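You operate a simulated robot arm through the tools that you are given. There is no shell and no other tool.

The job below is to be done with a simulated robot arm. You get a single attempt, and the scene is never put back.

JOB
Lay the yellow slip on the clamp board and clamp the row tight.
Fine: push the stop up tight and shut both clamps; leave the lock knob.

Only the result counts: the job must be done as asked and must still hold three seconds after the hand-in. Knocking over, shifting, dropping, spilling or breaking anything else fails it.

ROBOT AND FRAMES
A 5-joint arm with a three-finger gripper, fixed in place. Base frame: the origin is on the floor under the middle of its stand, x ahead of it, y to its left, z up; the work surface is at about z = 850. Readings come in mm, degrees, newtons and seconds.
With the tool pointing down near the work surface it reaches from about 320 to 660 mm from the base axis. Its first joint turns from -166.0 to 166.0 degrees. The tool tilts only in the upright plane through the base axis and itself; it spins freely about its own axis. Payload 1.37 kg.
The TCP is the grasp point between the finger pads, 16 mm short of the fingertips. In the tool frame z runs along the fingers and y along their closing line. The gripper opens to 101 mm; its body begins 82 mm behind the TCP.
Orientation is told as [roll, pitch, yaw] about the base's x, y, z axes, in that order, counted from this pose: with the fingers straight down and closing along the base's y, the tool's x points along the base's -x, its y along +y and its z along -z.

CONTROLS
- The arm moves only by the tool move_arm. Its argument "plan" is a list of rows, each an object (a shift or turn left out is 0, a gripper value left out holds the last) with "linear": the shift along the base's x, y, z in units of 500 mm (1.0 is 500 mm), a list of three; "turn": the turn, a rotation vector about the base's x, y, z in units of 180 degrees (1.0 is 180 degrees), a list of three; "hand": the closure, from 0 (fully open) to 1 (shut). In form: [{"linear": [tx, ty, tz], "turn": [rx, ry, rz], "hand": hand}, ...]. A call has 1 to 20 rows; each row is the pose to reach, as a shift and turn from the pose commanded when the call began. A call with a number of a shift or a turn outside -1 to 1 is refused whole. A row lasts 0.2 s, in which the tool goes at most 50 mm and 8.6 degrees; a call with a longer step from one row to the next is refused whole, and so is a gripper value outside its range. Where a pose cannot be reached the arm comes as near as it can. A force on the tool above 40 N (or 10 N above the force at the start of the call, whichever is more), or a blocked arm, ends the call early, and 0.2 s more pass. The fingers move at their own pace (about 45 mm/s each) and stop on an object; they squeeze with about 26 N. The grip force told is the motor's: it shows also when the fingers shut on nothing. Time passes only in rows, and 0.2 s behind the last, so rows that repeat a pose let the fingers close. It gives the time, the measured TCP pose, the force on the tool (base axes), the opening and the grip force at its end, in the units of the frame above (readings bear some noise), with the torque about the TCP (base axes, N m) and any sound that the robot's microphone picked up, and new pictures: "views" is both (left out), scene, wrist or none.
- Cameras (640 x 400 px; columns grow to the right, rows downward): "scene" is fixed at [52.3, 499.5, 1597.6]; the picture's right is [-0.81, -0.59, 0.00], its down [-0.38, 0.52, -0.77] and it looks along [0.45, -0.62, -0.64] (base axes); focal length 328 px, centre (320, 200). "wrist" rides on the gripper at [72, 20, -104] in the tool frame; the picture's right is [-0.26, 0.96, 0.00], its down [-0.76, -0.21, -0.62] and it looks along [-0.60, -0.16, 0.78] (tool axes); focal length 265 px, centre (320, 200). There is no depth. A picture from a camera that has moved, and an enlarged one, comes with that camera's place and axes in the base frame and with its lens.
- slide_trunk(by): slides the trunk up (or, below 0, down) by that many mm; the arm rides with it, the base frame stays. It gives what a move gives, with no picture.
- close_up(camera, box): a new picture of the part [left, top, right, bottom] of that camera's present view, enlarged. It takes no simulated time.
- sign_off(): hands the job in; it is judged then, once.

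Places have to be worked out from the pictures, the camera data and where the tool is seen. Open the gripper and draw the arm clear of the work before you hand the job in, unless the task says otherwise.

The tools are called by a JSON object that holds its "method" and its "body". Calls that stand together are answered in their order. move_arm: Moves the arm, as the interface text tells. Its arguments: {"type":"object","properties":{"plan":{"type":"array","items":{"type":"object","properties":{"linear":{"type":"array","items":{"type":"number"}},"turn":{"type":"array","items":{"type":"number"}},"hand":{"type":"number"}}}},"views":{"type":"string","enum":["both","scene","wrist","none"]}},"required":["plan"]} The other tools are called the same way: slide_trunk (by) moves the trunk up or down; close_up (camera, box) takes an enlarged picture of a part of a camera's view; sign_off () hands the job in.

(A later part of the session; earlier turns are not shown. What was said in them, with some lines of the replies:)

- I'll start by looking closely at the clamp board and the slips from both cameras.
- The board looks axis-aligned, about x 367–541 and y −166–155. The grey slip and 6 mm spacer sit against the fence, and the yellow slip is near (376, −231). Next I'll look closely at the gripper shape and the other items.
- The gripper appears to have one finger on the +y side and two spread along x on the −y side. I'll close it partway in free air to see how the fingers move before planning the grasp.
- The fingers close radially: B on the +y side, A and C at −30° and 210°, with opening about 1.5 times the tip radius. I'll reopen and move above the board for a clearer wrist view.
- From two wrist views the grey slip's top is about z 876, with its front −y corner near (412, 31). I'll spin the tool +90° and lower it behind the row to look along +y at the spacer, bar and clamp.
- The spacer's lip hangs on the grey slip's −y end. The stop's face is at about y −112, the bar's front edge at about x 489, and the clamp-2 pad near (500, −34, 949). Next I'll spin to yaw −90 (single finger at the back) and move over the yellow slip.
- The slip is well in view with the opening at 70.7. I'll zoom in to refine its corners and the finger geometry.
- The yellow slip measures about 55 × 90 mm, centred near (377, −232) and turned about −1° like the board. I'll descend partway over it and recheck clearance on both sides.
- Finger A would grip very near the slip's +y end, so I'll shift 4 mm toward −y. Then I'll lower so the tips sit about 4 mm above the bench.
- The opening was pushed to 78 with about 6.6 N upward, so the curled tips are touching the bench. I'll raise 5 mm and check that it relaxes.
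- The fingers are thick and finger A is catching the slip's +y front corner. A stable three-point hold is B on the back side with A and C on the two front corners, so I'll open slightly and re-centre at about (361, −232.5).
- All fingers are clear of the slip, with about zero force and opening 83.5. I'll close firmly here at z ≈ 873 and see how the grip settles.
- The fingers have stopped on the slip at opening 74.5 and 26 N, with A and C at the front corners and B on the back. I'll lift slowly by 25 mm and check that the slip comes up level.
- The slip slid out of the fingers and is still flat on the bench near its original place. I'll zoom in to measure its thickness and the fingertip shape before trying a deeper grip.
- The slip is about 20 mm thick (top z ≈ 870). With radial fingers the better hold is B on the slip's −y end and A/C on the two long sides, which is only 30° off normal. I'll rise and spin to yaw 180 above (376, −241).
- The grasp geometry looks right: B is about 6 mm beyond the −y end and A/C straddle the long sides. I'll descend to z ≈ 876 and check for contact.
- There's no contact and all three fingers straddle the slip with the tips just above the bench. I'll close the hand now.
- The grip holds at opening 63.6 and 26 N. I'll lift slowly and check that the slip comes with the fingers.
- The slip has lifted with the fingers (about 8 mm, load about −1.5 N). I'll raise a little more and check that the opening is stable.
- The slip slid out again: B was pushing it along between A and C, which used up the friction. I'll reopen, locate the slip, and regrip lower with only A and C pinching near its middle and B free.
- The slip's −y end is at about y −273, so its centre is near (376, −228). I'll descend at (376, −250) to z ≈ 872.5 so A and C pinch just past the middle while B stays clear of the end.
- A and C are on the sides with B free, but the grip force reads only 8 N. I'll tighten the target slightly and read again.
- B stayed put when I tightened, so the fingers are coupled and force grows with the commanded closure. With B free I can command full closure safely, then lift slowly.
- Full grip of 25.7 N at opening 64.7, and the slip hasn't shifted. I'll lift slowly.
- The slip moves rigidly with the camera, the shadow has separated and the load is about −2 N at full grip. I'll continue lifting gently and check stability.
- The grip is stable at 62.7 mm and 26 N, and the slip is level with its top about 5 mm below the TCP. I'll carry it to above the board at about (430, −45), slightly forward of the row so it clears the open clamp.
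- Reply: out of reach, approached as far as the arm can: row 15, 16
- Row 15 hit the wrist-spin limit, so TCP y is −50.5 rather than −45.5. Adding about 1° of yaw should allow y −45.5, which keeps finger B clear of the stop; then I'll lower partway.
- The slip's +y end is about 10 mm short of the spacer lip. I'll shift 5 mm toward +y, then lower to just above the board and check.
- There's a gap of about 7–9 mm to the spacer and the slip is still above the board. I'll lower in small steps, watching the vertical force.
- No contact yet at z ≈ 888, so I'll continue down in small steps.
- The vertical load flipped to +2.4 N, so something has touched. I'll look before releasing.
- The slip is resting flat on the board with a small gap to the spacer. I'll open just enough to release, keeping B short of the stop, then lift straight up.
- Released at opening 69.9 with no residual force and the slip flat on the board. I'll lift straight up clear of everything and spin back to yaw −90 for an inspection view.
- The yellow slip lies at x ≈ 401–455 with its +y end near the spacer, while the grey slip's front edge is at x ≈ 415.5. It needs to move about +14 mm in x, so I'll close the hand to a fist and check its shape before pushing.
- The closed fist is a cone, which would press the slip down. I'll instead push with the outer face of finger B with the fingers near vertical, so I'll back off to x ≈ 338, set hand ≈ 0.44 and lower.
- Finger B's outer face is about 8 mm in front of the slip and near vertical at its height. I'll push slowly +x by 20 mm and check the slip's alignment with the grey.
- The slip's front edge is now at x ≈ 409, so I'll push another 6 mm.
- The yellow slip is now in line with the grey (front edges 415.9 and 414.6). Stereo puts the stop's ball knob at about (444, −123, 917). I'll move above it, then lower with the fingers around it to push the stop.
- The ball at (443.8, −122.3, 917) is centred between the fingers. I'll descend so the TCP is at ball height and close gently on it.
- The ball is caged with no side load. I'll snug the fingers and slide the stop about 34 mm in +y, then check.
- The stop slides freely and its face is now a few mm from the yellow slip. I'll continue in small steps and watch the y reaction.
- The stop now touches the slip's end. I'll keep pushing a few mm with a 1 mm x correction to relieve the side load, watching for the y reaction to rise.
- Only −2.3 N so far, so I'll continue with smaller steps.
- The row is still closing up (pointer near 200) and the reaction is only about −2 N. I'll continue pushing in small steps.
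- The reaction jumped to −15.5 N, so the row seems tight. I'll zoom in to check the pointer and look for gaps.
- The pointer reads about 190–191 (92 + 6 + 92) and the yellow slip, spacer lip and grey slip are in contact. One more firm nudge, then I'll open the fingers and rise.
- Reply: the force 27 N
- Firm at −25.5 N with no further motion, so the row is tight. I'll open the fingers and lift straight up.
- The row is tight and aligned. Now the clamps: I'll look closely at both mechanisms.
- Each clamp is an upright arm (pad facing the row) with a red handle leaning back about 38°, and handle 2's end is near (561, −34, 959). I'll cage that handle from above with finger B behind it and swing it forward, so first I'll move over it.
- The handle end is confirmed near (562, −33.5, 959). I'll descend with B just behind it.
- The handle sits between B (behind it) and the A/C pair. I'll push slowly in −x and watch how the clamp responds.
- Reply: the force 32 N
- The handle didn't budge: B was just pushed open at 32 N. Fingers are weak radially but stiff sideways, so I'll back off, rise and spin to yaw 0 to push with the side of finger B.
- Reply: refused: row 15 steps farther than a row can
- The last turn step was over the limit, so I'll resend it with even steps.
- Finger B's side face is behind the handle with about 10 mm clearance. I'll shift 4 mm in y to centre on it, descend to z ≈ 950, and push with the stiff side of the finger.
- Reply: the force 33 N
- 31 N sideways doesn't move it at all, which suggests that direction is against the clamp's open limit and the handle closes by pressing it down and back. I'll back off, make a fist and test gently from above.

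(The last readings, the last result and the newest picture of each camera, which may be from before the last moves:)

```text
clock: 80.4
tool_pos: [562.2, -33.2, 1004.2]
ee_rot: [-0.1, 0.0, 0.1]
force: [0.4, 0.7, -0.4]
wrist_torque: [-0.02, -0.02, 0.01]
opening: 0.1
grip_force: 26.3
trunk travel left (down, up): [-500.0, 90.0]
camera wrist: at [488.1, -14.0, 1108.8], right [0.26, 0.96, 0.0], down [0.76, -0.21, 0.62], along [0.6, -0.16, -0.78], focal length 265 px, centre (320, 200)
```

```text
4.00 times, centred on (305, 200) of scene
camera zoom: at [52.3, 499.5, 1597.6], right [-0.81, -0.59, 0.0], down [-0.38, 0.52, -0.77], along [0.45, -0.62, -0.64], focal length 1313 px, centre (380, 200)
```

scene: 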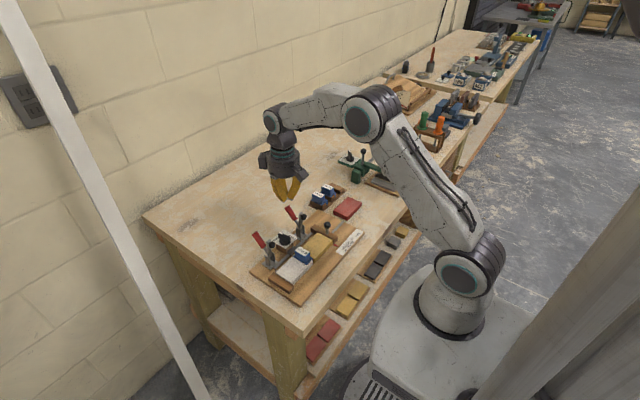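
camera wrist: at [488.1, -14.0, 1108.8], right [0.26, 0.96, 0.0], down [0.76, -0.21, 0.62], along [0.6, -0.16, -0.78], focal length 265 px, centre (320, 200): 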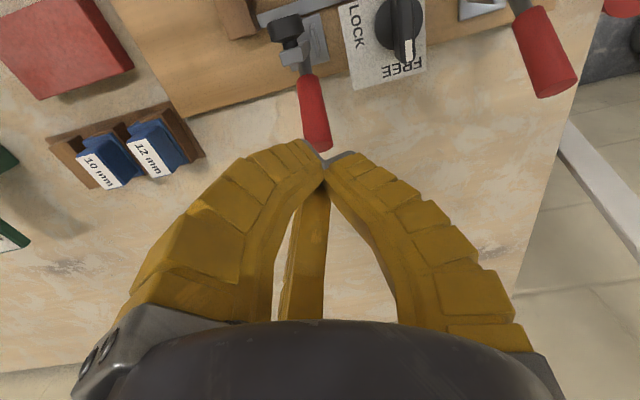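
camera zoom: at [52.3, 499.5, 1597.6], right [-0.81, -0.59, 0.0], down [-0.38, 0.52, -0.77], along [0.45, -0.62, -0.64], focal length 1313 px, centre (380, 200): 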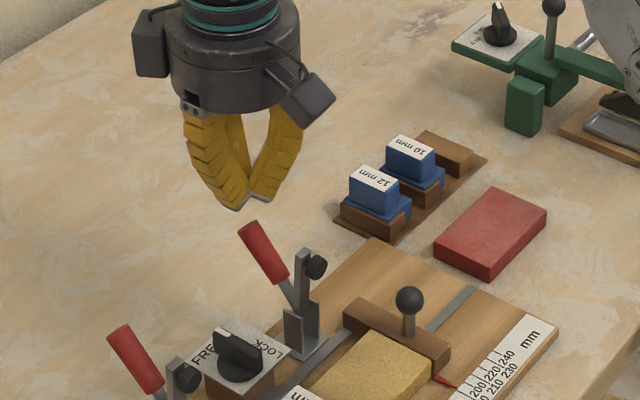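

The fist is right above the handle end. I'll lower until it just touches, then press lightly and watch whether the handle moves.

{"method": "move_arm", "body": {"plan": [{"linear": [0, 0, -0.02], "hand": 1.0}, {"linear": [0, 0, -0.03], "hand": 1.0}, {"linear": [0, 0, -0.036], "hand": 1.0}, {"linear": [0, 0, -0.042], "hand": 1.0}, {"linear": [0, 0, -0.046], "hand": 1.0}, {"linear": [0, 0, -0.046], "hand": 1.0}], "views": "both"}}

{"method": "close_up", "body": {"camera": "wrist", "box": [220, 60, 500, 260]}}

{"method": "close_up", "body": {"camera": "scene", "box": [260, 160, 350, 250]}}

```text
clock: 81.8
tool_pos: [562.8, -34.5, 983.1]
ee_rot: [0.1, -0.1, 0.0]
force: [0.2, -0.2, 0.5]
wrist_torque: [0.0, 0.0, 0.0]
opening: 0.0
grip_force: 26.0
trunk travel left (down, up): [-500.0, 90.0]
camera wrist: at [488.5, -13.9, 1086.1], right [0.26, 0.96, 0.0], down [0.76, -0.21, 0.62], along [0.6, -0.16, -0.78], focal length 265 px, centre (320, 200)
```

scene: 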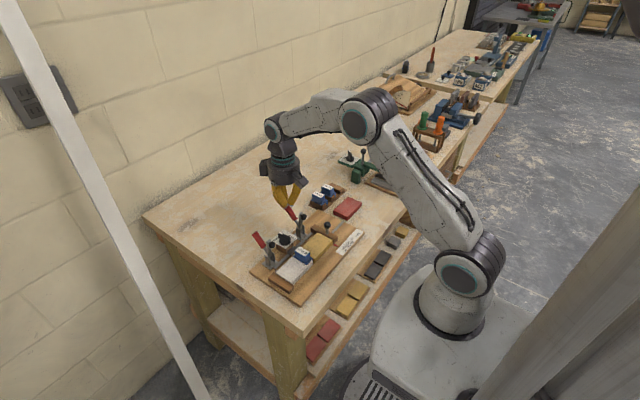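
wrist: 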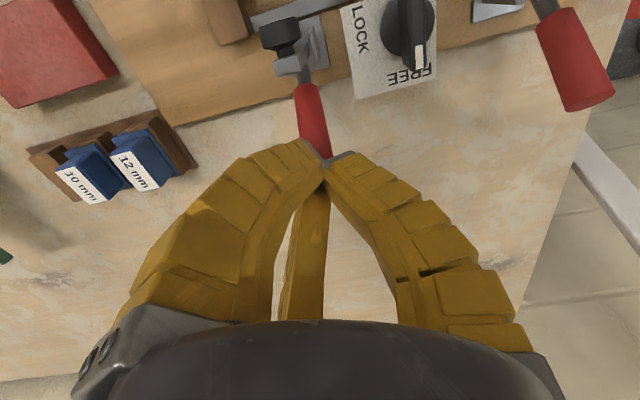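

```text
2.00 times, centred on (360, 160) of wrist
camera zoom: at [488.5, -13.9, 1086.1], right [0.26, 0.96, 0.0], down [0.76, -0.21, 0.62], along [0.6, -0.16, -0.78], focal length 531 px, centre (240, 280)
```

zoom: 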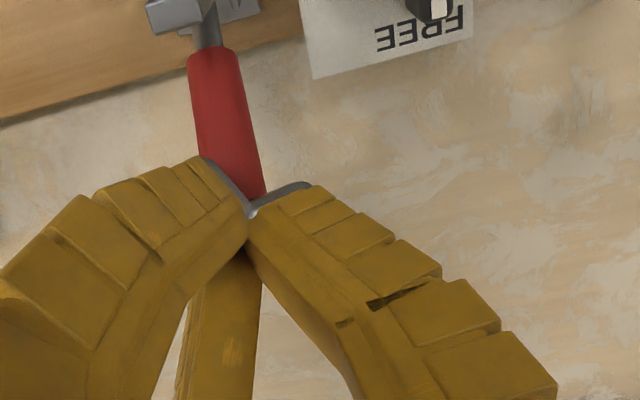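

```text
4.44 times, centred on (305, 205) of scene
camera zoom: at [52.3, 499.5, 1597.6], right [-0.81, -0.59, 0.0], down [-0.38, 0.52, -0.77], along [0.45, -0.62, -0.64], focal length 1459 px, centre (387, 178)
```

zoom: 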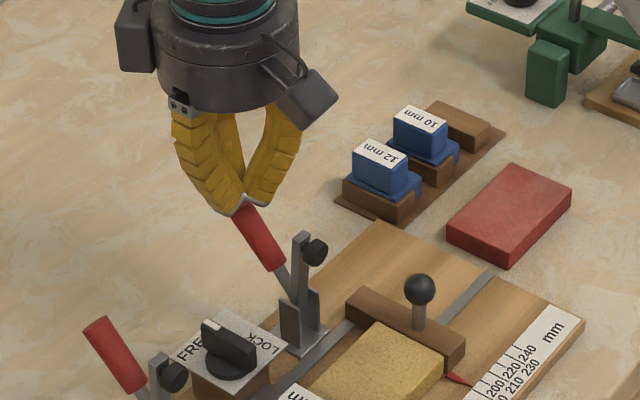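

Almost touching with force about 0. I'll press down a few mm.

{"method": "move_arm", "body": {"plan": [{"linear": [0, 0, -0.006], "hand": 1.0}, {"linear": [0, 0, -0.012], "hand": 1.0}, {"linear": [0, 0, -0.016], "hand": 1.0}, {"linear": [0, 0, -0.016], "hand": 1.0}], "views": "both"}}

{"method": "close_up", "body": {"camera": "scene", "box": [260, 160, 350, 250]}}

{"method": "close_up", "body": {"camera": "wrist", "box": [220, 20, 500, 220]}}

```text
clock: 82.8
tool_pos: [563.4, -34.2, 975.5]
ee_rot: [-0.1, -0.3, 0.1]
force: [7.9, 0.0, 9.6]
wrist_torque: [-0.03, -0.15, 0.02]
opening: 0.0
grip_force: 26.1
trunk travel left (down, up): [-500.0, 90.0]
camera wrist: at [489.0, -14.0, 1079.1], right [0.26, 0.96, 0.0], down [0.75, -0.21, 0.62], along [0.6, -0.16, -0.78], focal length 265 px, centre (320, 200)
```

scene: 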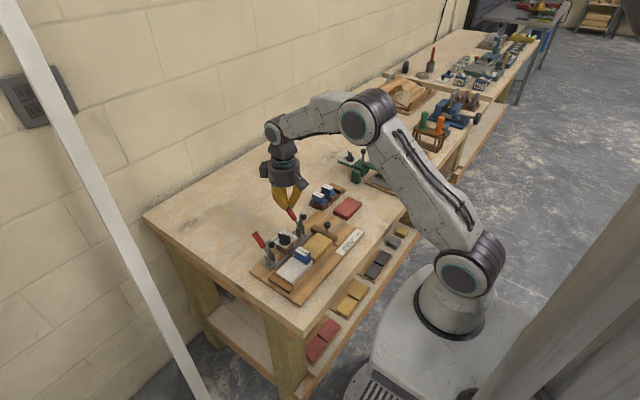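
wrist: 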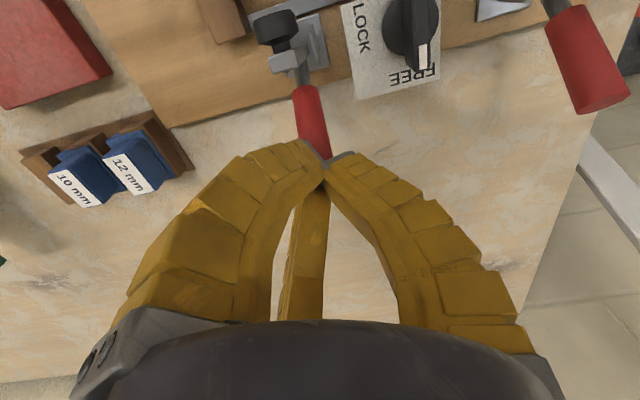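

```text
4.44 times, centred on (305, 205) of scene
camera zoom: at [52.3, 499.5, 1597.6], right [-0.81, -0.59, 0.0], down [-0.38, 0.52, -0.77], along [0.45, -0.62, -0.64], focal length 1459 px, centre (387, 178)
```

zoom: 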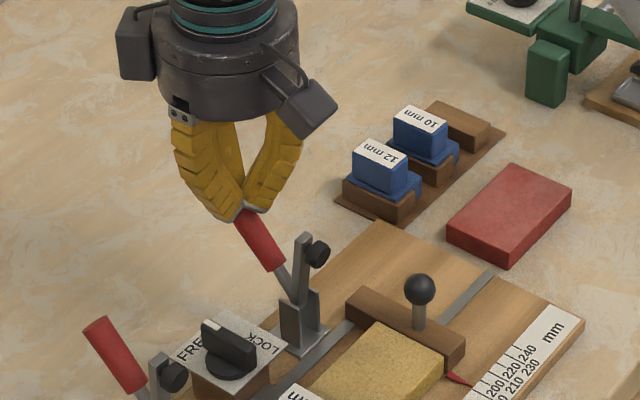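

```text
2.00 times, centred on (360, 120) of wrist
camera zoom: at [489.0, -14.0, 1079.1], right [0.26, 0.96, 0.0], down [0.75, -0.21, 0.62], along [0.6, -0.16, -0.78], focal length 531 px, centre (240, 360)
```

zoom: 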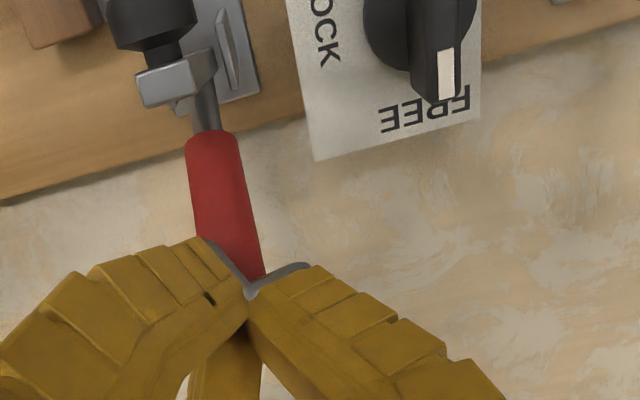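

The handle moved down and the arm tipped toward the row, so pressing the handle down and back shuts the clamp. I'll continue along its arc.

{"method": "move_arm", "body": {"plan": [{"linear": [0.005, 0, -0.006], "hand": 1.0}, {"linear": [0.01, 0, -0.014], "hand": 1.0}, {"linear": [0.016, 0, -0.024], "hand": 1.0}, {"linear": [0.022, 0, -0.034], "hand": 1.0}, {"linear": [0.028, 0, -0.044], "hand": 1.0}, {"linear": [0.028, 0, -0.044], "hand": 1.0}], "views": "both"}}

{"method": "close_up", "body": {"camera": "scene", "box": [260, 170, 350, 260]}}

{"method": "close_up", "body": {"camera": "wrist", "box": [220, 0, 500, 200]}}

```text
clock: 84.2
tool_pos: [575.5, -33.1, 952.1]
ee_rot: [-0.1, 0.0, 0.1]
force: [0.5, -0.1, -0.7]
wrist_torque: [-0.02, 0.01, -0.01]
opening: 0.0
grip_force: 26.0
trunk travel left (down, up): [-500.0, 90.0]
camera wrist: at [502.2, -13.8, 1055.9], right [0.26, 0.96, 0.0], down [0.76, -0.21, 0.62], along [0.6, -0.16, -0.78], focal length 265 px, centre (320, 200)
```

scene: 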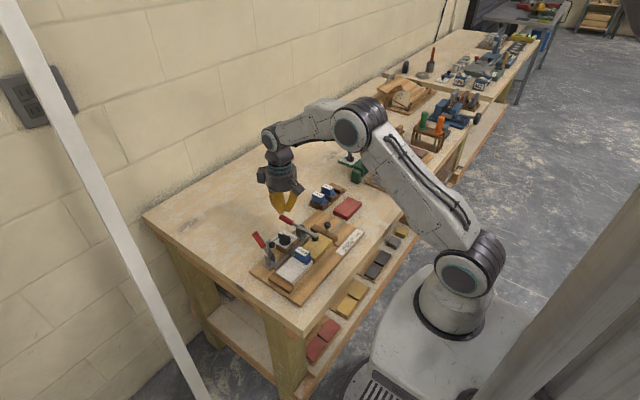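
wrist: 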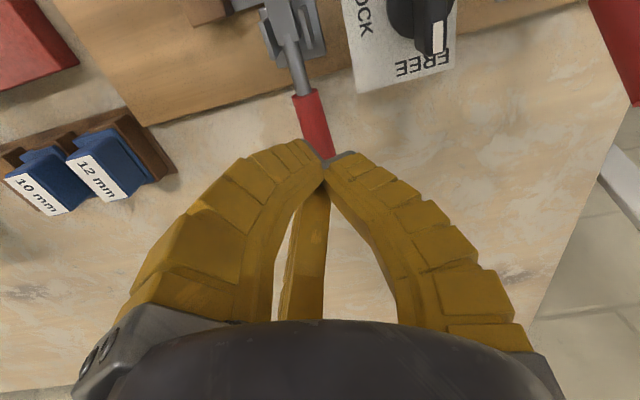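

```text
4.44 times, centred on (305, 215) of scene
camera zoom: at [52.3, 499.5, 1597.6], right [-0.81, -0.59, 0.0], down [-0.38, 0.52, -0.77], along [0.45, -0.62, -0.64], focal length 1459 px, centre (387, 133)
```

zoom: 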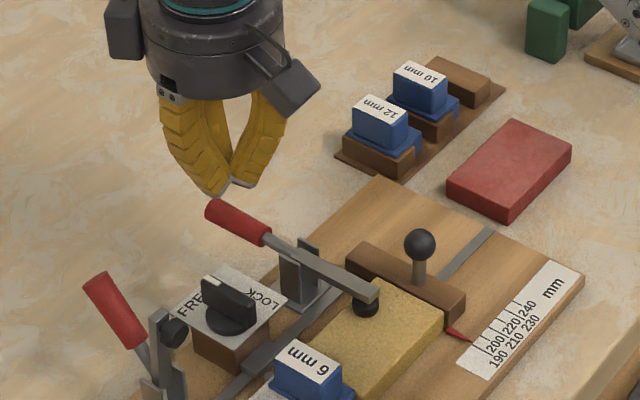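

```text
2.00 times, centred on (360, 100) of wrist
camera zoom: at [502.2, -13.8, 1055.9], right [0.26, 0.96, 0.0], down [0.76, -0.21, 0.62], along [0.6, -0.16, -0.78], focal length 531 px, centre (240, 400)
```

zoom: 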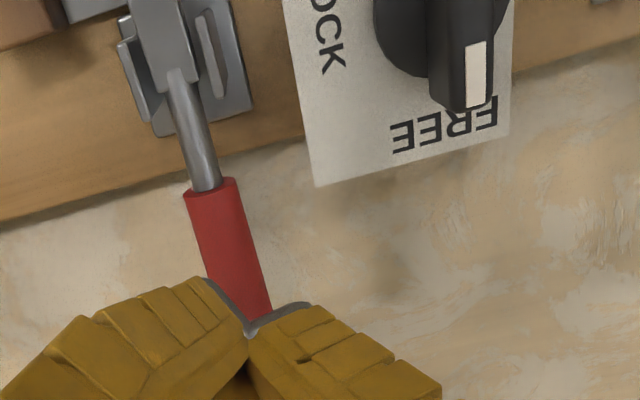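

The clamp swung over: the arm is now roughly horizontal with its pad over the yellow slip, and the handle is almost horizontal behind. I'll follow down and press the handle lightly to confirm it's fully shut.

{"method": "move_arm", "body": {"plan": [{"linear": [0.008, -0.002, -0.02], "hand": 1.0}, {"linear": [0.012, -0.002, -0.04], "hand": 1.0}, {"linear": [0.014, -0.002, -0.054], "hand": 1.0}, {"linear": [0.014, -0.002, -0.06], "hand": 1.0}, {"linear": [0.014, -0.002, -0.066], "hand": 1.0}, {"linear": [0.014, -0.002, -0.066], "hand": 1.0}], "views": "both"}}

{"method": "close_up", "body": {"camera": "scene", "box": [265, 200, 345, 260]}}

```text
clock: 85.6
tool_pos: [583.0, -34.3, 920.1]
ee_rot: [0.0, 0.0, 0.0]
force: [0.9, 0.3, 3.7]
wrist_torque: [-0.03, 0.02, -0.03]
opening: 0.1
grip_force: 26.3
trunk travel left (down, up): [-500.0, 90.0]
camera wrist: at [509.3, -14.8, 1023.5], right [0.26, 0.96, 0.0], down [0.76, -0.21, 0.62], along [0.6, -0.16, -0.78], focal length 265 px, centre (320, 200)
```

scene: 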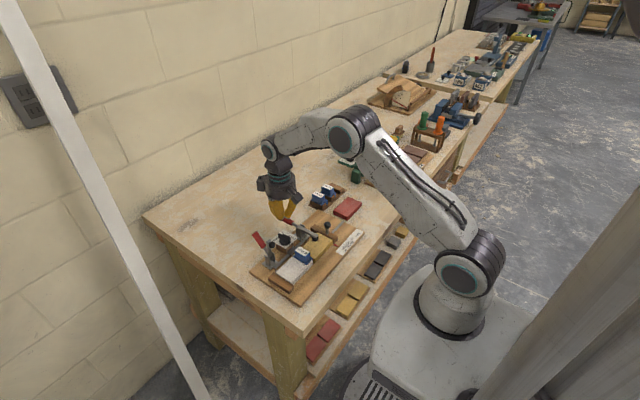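
wrist: 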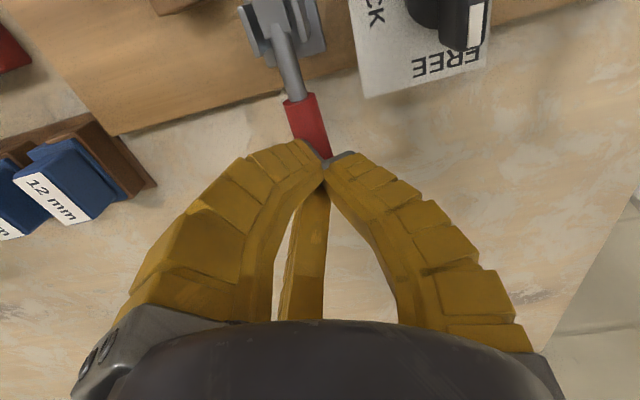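

```text
6.67 times, centred on (305, 230) of scene
camera zoom: at [52.3, 499.5, 1597.6], right [-0.81, -0.59, 0.0], down [-0.38, 0.52, -0.77], along [0.45, -0.62, -0.64], focal length 2188 px, centre (420, 0)
```

zoom: 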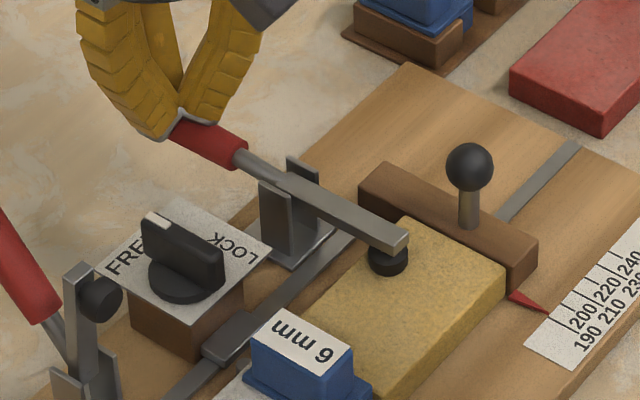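

The fist is just touching the handle and the pad is on the slip. I'll press further in small steps to see whether it's locked or still moves.

{"method": "move_arm", "body": {"plan": [{"linear": [0, 0, -0.004], "hand": 1.0}, {"linear": [0, 0, -0.008], "hand": 1.0}, {"linear": [0, 0, -0.01], "hand": 1.0}, {"linear": [0, 0, -0.01], "hand": 1.0}], "views": "scene"}}

{"method": "close_up", "body": {"camera": "scene", "box": [265, 200, 345, 260]}}

```text
clock: 86.6
tool_pos: [582.6, -35.4, 917.2]
ee_rot: [0.0, -0.3, 0.0]
force: [3.1, -4.0, 26.0]
wrist_torque: [-0.1, -0.04, -0.04]
opening: 0.9
grip_force: 26.2
trunk travel left (down, up): [-500.0, 90.0]
```

scene: 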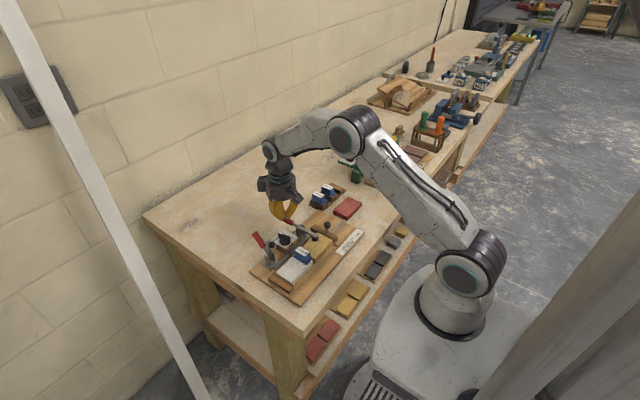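

```text
6.67 times, centred on (305, 230) of scene
camera zoom: at [52.3, 499.5, 1597.6], right [-0.81, -0.59, 0.0], down [-0.38, 0.52, -0.77], along [0.45, -0.62, -0.64], focal length 2188 px, centre (420, 0)
```

zoom: 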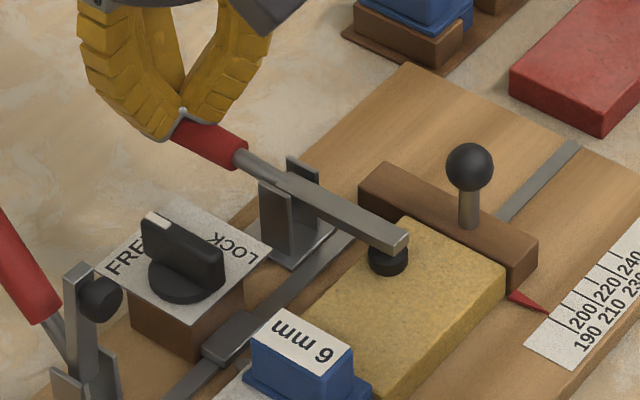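

26 N with no further movement means clamp 2 is fully shut. I'll lift away and move above clamp 1's handle near (561, 98).

{"method": "move_arm", "body": {"plan": [{"linear": [0, 0, 0.03], "hand": 1.0}, {"linear": [0, 0, 0.1], "hand": 1.0}, {"linear": [-0.01, 0, 0.18], "hand": 1.0}, {"linear": [-0.03, 0.05, 0.23], "hand": 1.0}, {"linear": [-0.04, 0.12, 0.24], "hand": 1.0}, {"linear": [-0.04, 0.19, 0.24], "hand": 1.0}, {"linear": [-0.04, 0.25, 0.24], "hand": 1.0}, {"linear": [-0.04, 0.266, 0.22], "hand": 1.0}, {"linear": [-0.04, 0.266, 0.19], "hand": 1.0}, {"linear": [-0.04, 0.266, 0.19], "hand": 1.0}], "views": "both"}}

{"method": "close_up", "body": {"camera": "wrist", "box": [220, 40, 500, 240]}}

{"method": "close_up", "body": {"camera": "scene", "box": [240, 170, 350, 280]}}

```text
clock: 88.8
tool_pos: [561.9, 98.7, 1009.5]
ee_rot: [0.0, 0.1, 0.1]
force: [-0.2, 0.3, -0.4]
wrist_torque: [-0.01, 0.02, 0.05]
opening: 0.1
grip_force: 25.9
trunk travel left (down, up): [-500.0, 90.0]
camera wrist: at [489.0, 118.5, 1113.1], right [0.26, 0.96, 0.0], down [0.76, -0.21, 0.62], along [0.6, -0.16, -0.78], focal length 265 px, centre (320, 200)
```

scene: 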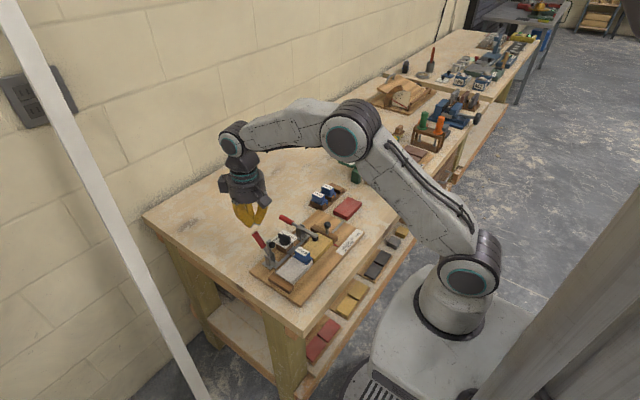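
wrist: 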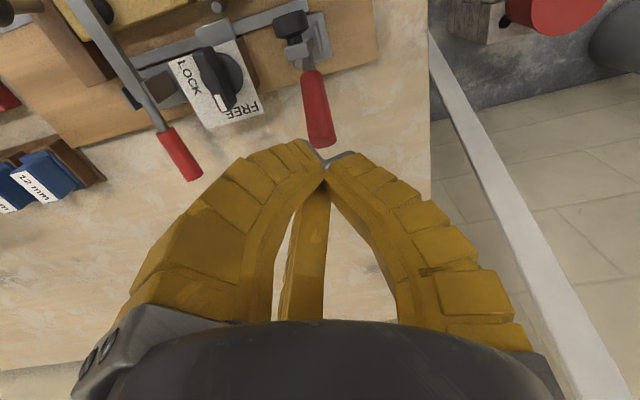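

```text
2.00 times, centred on (360, 140) of wrist
camera zoom: at [489.0, 118.5, 1113.1], right [0.26, 0.96, 0.0], down [0.76, -0.21, 0.62], along [0.6, -0.16, -0.78], focal length 531 px, centre (240, 320)
```

zoom: 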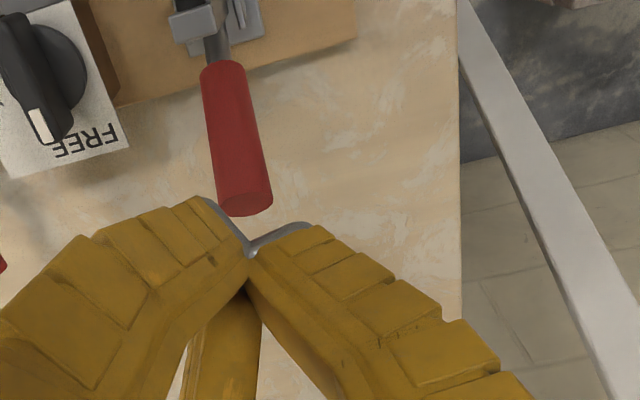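

```text
3.64 times, centred on (295, 225) of scene
camera zoom: at [52.3, 499.5, 1597.6], right [-0.81, -0.59, 0.0], down [-0.38, 0.52, -0.77], along [0.45, -0.62, -0.64], focal length 1194 px, centre (411, 109)
```

zoom: 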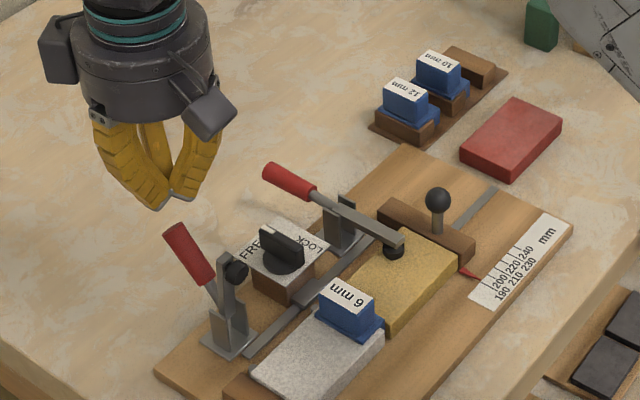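

Clamp 2 stays shut, and clamp 1's handle end is at about (561, 101, 959). I'll repeat the same press: down onto the handle, then follow the arc back and down.

{"method": "move_arm", "body": {"plan": [{"linear": [0.001, 0.004, -0.03], "hand": 1.0}, {"linear": [0.001, 0.004, -0.053], "hand": 1.0}, {"linear": [0.001, 0.004, -0.06], "hand": 1.0}, {"linear": [0.001, 0.004, -0.066], "hand": 1.0}, {"linear": [0.001, 0.004, -0.07], "hand": 1.0}, {"linear": [0.001, 0.004, -0.07], "hand": 1.0}], "views": "scene"}}

{"method": "close_up", "body": {"camera": "scene", "box": [235, 190, 325, 280]}}

```text
clock: 90.2
tool_pos: [564.5, 100.7, 974.9]
ee_rot: [0.0, -0.2, 0.1]
force: [5.3, -0.2, 7.9]
wrist_torque: [-0.05, -0.07, -0.01]
opening: 0.0
grip_force: 25.9
trunk travel left (down, up): [-500.0, 90.0]
```

scene: 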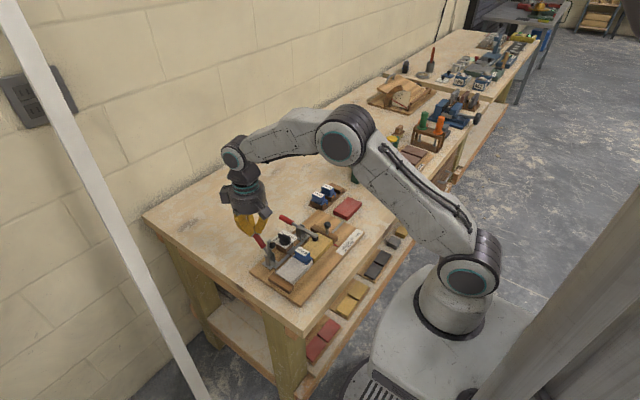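

```text
4.44 times, centred on (280, 235) of scene
camera zoom: at [52.3, 499.5, 1597.6], right [-0.81, -0.59, 0.0], down [-0.38, 0.52, -0.77], along [0.45, -0.62, -0.64], focal length 1459 px, centre (498, 44)
```

zoom: 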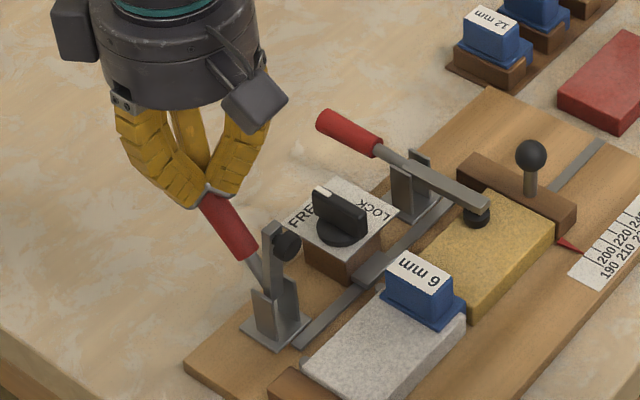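

Contact and load are the same as for clamp 2. I'll continue along the arc.

{"method": "move_arm", "body": {"plan": [{"linear": [0.005, 0, -0.006], "hand": 1.0}, {"linear": [0.01, 0, -0.014], "hand": 1.0}, {"linear": [0.016, 0, -0.024], "hand": 1.0}, {"linear": [0.022, 0, -0.034], "hand": 1.0}, {"linear": [0.028, 0, -0.044], "hand": 1.0}, {"linear": [0.028, 0, -0.044], "hand": 1.0}], "views": "both"}}

{"method": "close_up", "body": {"camera": "scene", "box": [235, 190, 325, 280]}}

```text
clock: 91.6
tool_pos: [576.4, 99.2, 952.5]
ee_rot: [0.1, 0.0, 0.1]
force: [-0.9, -0.7, 0.6]
wrist_torque: [-0.02, 0.01, 0.0]
opening: 0.0
grip_force: 25.4
trunk travel left (down, up): [-500.0, 90.0]
camera wrist: at [503.8, 120.0, 1056.0], right [0.26, 0.96, 0.0], down [0.76, -0.21, 0.62], along [0.6, -0.16, -0.78], focal length 265 px, centre (320, 200)
```

scene: 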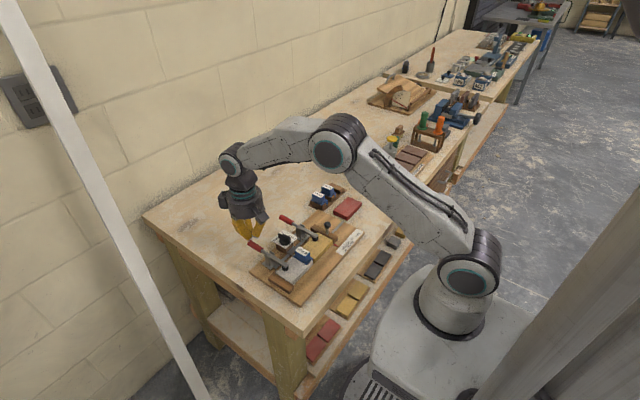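
wrist: 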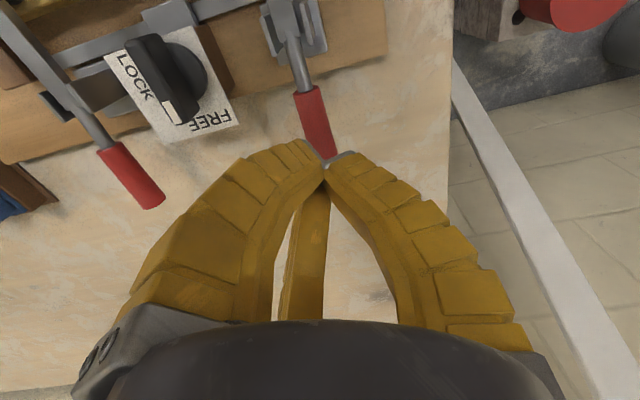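

```text
4.44 times, centred on (280, 235) of scene
camera zoom: at [52.3, 499.5, 1597.6], right [-0.81, -0.59, 0.0], down [-0.38, 0.52, -0.77], along [0.45, -0.62, -0.64], focal length 1459 px, centre (498, 44)
```

zoom: 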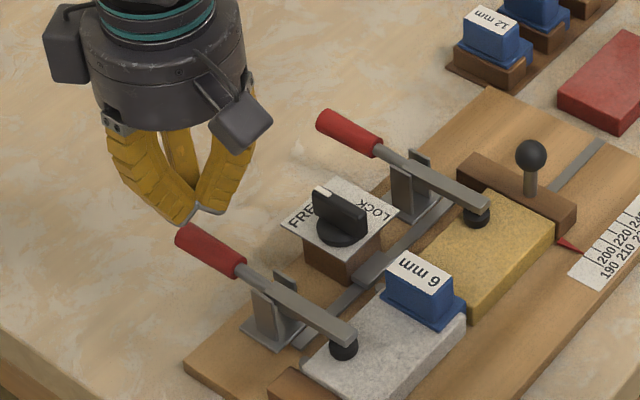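

Clamp 1 swung over too, with its pad on the grey slip. I'll press its handle to confirm it's fully shut, as with the other one.

{"method": "move_arm", "body": {"plan": [{"linear": [0.008, 0, -0.02], "hand": 1.0}, {"linear": [0.012, 0, -0.04], "hand": 1.0}, {"linear": [0.014, 0, -0.054], "hand": 1.0}, {"linear": [0.014, 0, -0.062], "hand": 1.0}, {"linear": [0.014, 0, -0.068], "hand": 1.0}, {"linear": [0.014, 0, -0.073], "hand": 1.0}, {"linear": [0.014, 0, -0.073], "hand": 1.0}], "views": "scene"}}

{"method": "close_up", "body": {"camera": "scene", "box": [245, 205, 335, 285]}}

```text
clock: 93.2
tool_pos: [584.0, 101.3, 918.4]
ee_rot: [0.1, -0.3, -0.1]
force: [0.7, -2.6, 18.9]
wrist_torque: [-0.06, -0.01, -0.01]
opening: 0.0
grip_force: 26.2
trunk travel left (down, up): [-500.0, 90.0]
```

scene: 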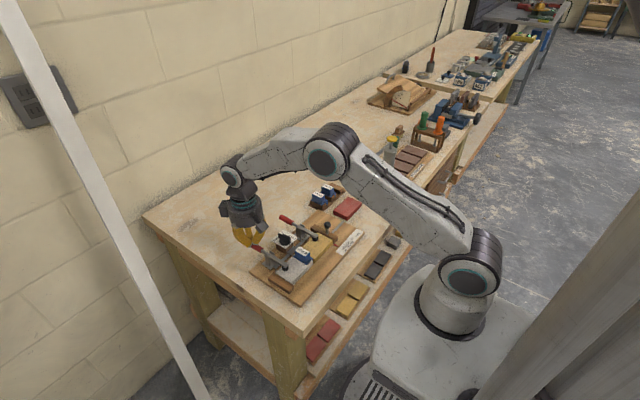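

```text
5.00 times, centred on (290, 245) of scene
camera zoom: at [52.3, 499.5, 1597.6], right [-0.81, -0.59, 0.0], down [-0.38, 0.52, -0.77], along [0.45, -0.62, -0.64], focal length 1641 px, centre (470, -25)
```

zoom: 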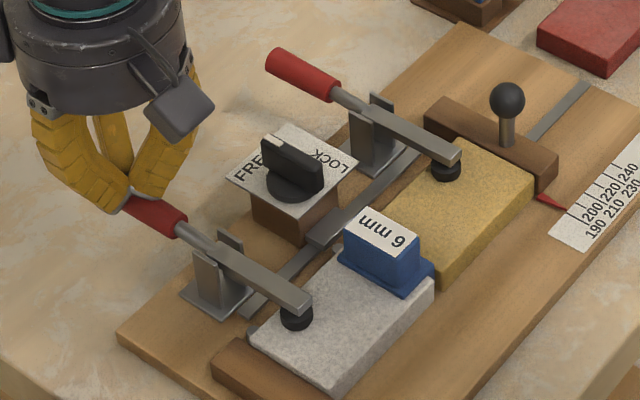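

Reaction is 19 N with no movement, so both clamps are shut. I'll lift away, open the gripper and retract clear of the work.

{"method": "move_arm", "body": {"plan": [{"linear": [0, 0, 0.03], "hand": 1.0}, {"linear": [0, 0, 0.1], "hand": 1.0}, {"linear": [0, 0, 0.19], "hand": 1.0}, {"linear": [0, 0, 0.27], "hand": 1.0}, {"linear": [-0.04, -0.03, 0.32], "hand": 0.6}, {"linear": [-0.09, -0.07, 0.35], "hand": 0.4}, {"linear": [-0.14, -0.12, 0.38], "hand": 0.2}, {"linear": [-0.19, -0.17, 0.4], "hand": 0.0}, {"linear": [-0.24, -0.22, 0.42], "hand": 0.0}, {"linear": [-0.29, -0.27, 0.44], "hand": 0.0}, {"linear": [-0.34, -0.32, 0.45], "hand": 0.0}, {"linear": [-0.37, -0.38, 0.46], "hand": 0.0}, {"linear": [-0.39, -0.45, 0.46], "hand": 0.0}, {"linear": [-0.4, -0.53, 0.46], "hand": 0.0}, {"linear": [-0.41, -0.61, 0.46], "hand": 0.0}, {"linear": [-0.41, -0.63, 0.46], "hand": 0.0}, {"linear": [-0.41, -0.63, 0.46], "hand": 0.0}], "views": "both"}}

{"method": "close_up", "body": {"camera": "scene", "box": [240, 195, 350, 290]}}

{"method": "close_up", "body": {"camera": "wrist", "box": [260, 0, 640, 220]}}

```text
clock: 96.8
tool_pos: [379.1, -215.1, 1146.3]
ee_rot: [-0.1, 0.0, 0.1]
force: [1.0, -0.5, -0.2]
wrist_torque: [-0.02, 0.01, 0.0]
opening: 100.7
grip_force: 0.1
trunk travel left (down, up): [-500.0, 90.0]
camera wrist: at [306.3, -194.5, 1249.1], right [0.26, 0.96, 0.0], down [0.76, -0.21, 0.62], along [0.6, -0.16, -0.78], focal length 265 px, centre (320, 200)
```

scene: 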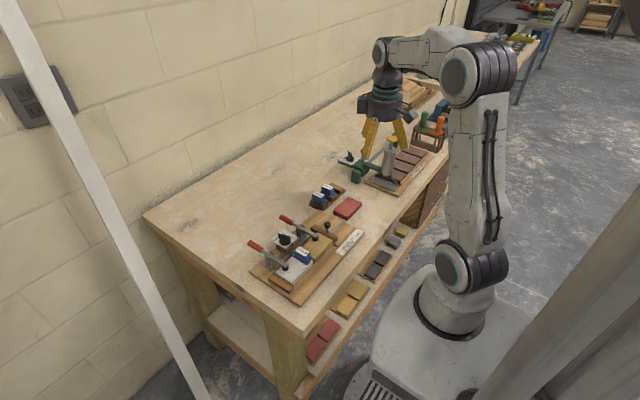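
wrist: 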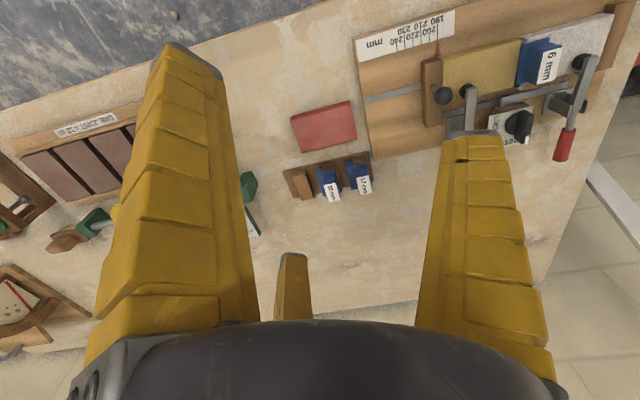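

```text
4.21 times, centred on (295, 242) of scene
camera zoom: at [52.3, 499.5, 1597.6], right [-0.81, -0.59, 0.0], down [-0.38, 0.52, -0.77], along [0.45, -0.62, -0.64], focal length 1382 px, centre (425, 21)
```

zoom: 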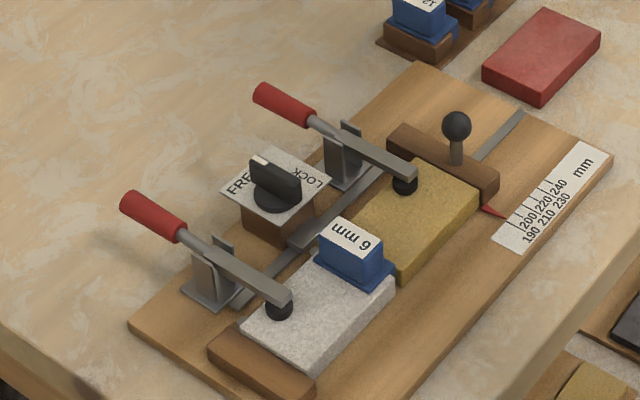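

```text
1.68 times, centred on (450, 110) of wrist
camera zoom: at [306.3, -194.5, 1249.1], right [0.26, 0.96, 0.0], down [0.76, -0.21, 0.62], along [0.6, -0.16, -0.78], focal length 447 px, centre (101, 352)
```

zoom: 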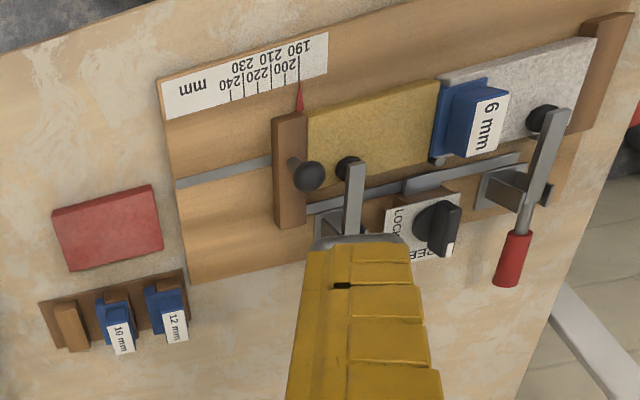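

Everything looks in place with the pointer at 190. I'll do a last close check for gaps along the row before handing in.

{"method": "close_up", "body": {"camera": "wrist", "box": [410, 30, 560, 130]}}

{"method": "close_up", "body": {"camera": "scene", "box": [295, 220, 350, 265]}}

{"method": "close_up", "body": {"camera": "scene", "box": [330, 170, 400, 230]}}

```text
4.00 times, centred on (485, 80) of wrist
camera zoom: at [306.3, -194.5, 1249.1], right [0.26, 0.96, 0.0], down [0.76, -0.21, 0.62], along [0.6, -0.16, -0.78], focal length 1062 px, centre (-340, 680)
```

zoom: 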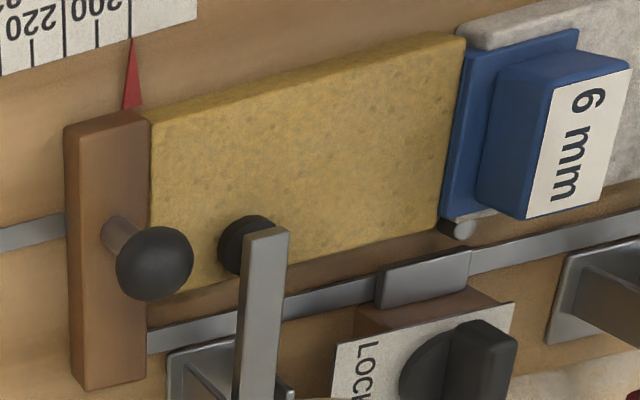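

```text
8.89 times, centred on (322, 242) of scene
camera zoom: at [52.3, 499.5, 1597.6], right [-0.81, -0.59, 0.0], down [-0.38, 0.52, -0.77], along [0.45, -0.62, -0.64], focal length 2918 px, centre (298, -178)
```

zoom: 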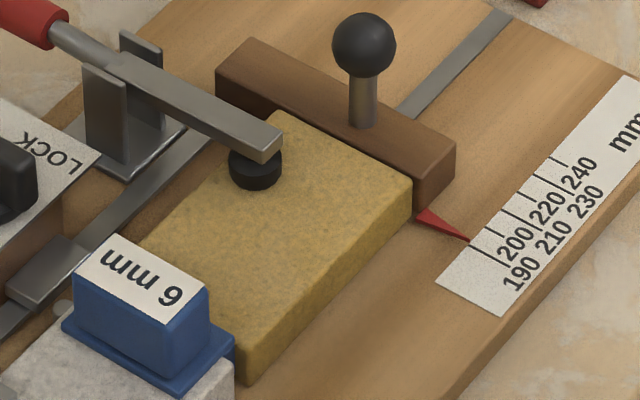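

```text
6.67 times, centred on (365, 200) of scene
camera zoom: at [52.3, 499.5, 1597.6], right [-0.81, -0.59, 0.0], down [-0.38, 0.52, -0.77], along [0.45, -0.62, -0.64], focal length 2188 px, centre (20, 200)
```

zoom: 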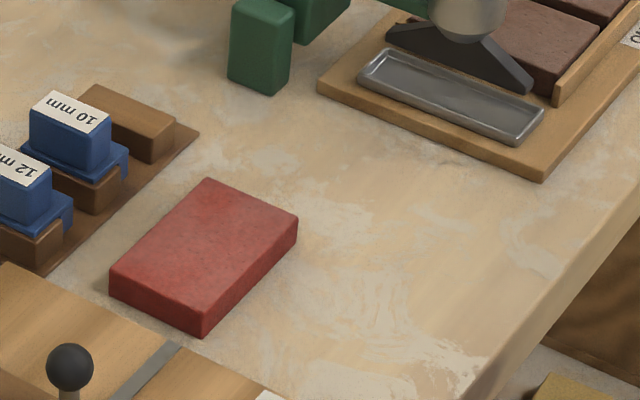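

The stop is flush on the yellow slip, the slip is tight against the spacer and grey slip, and both clamps are shut. The lock knob is still on FREE, nothing else has moved, and the arm is open and clear, so I'm handing in.

{"method": "sign_off", "body": {}}

```text
The job is handed in.
```

The yellow slip is on the clamp board and the row is clamped tight. I've handed the job in, but the hand-in gave no verdict, so I don't know whether it passed.

- **Row:** the yellow slip sits against the 6 mm spacer, in line with the grey slip to within about 1 mm. I pushed the stop until it held at about 25 N with no further movement. The pointer reads about 190 mm.
- **Clamps:** both are shut. I pressed each handle again after it closed (26 N and 19 N) and neither moved.
- **Lock knob:** not touched, still on FREE.
- **Other items:** the red slip and the spare spacers looked unmoved in the last pictures.
- **Arm:** gripper open and drawn back clear of the work.

While I was picking up the yellow slip, it slid out of the grip twice. The second time it dropped about 8 mm back onto the bench; it looked undamaged.
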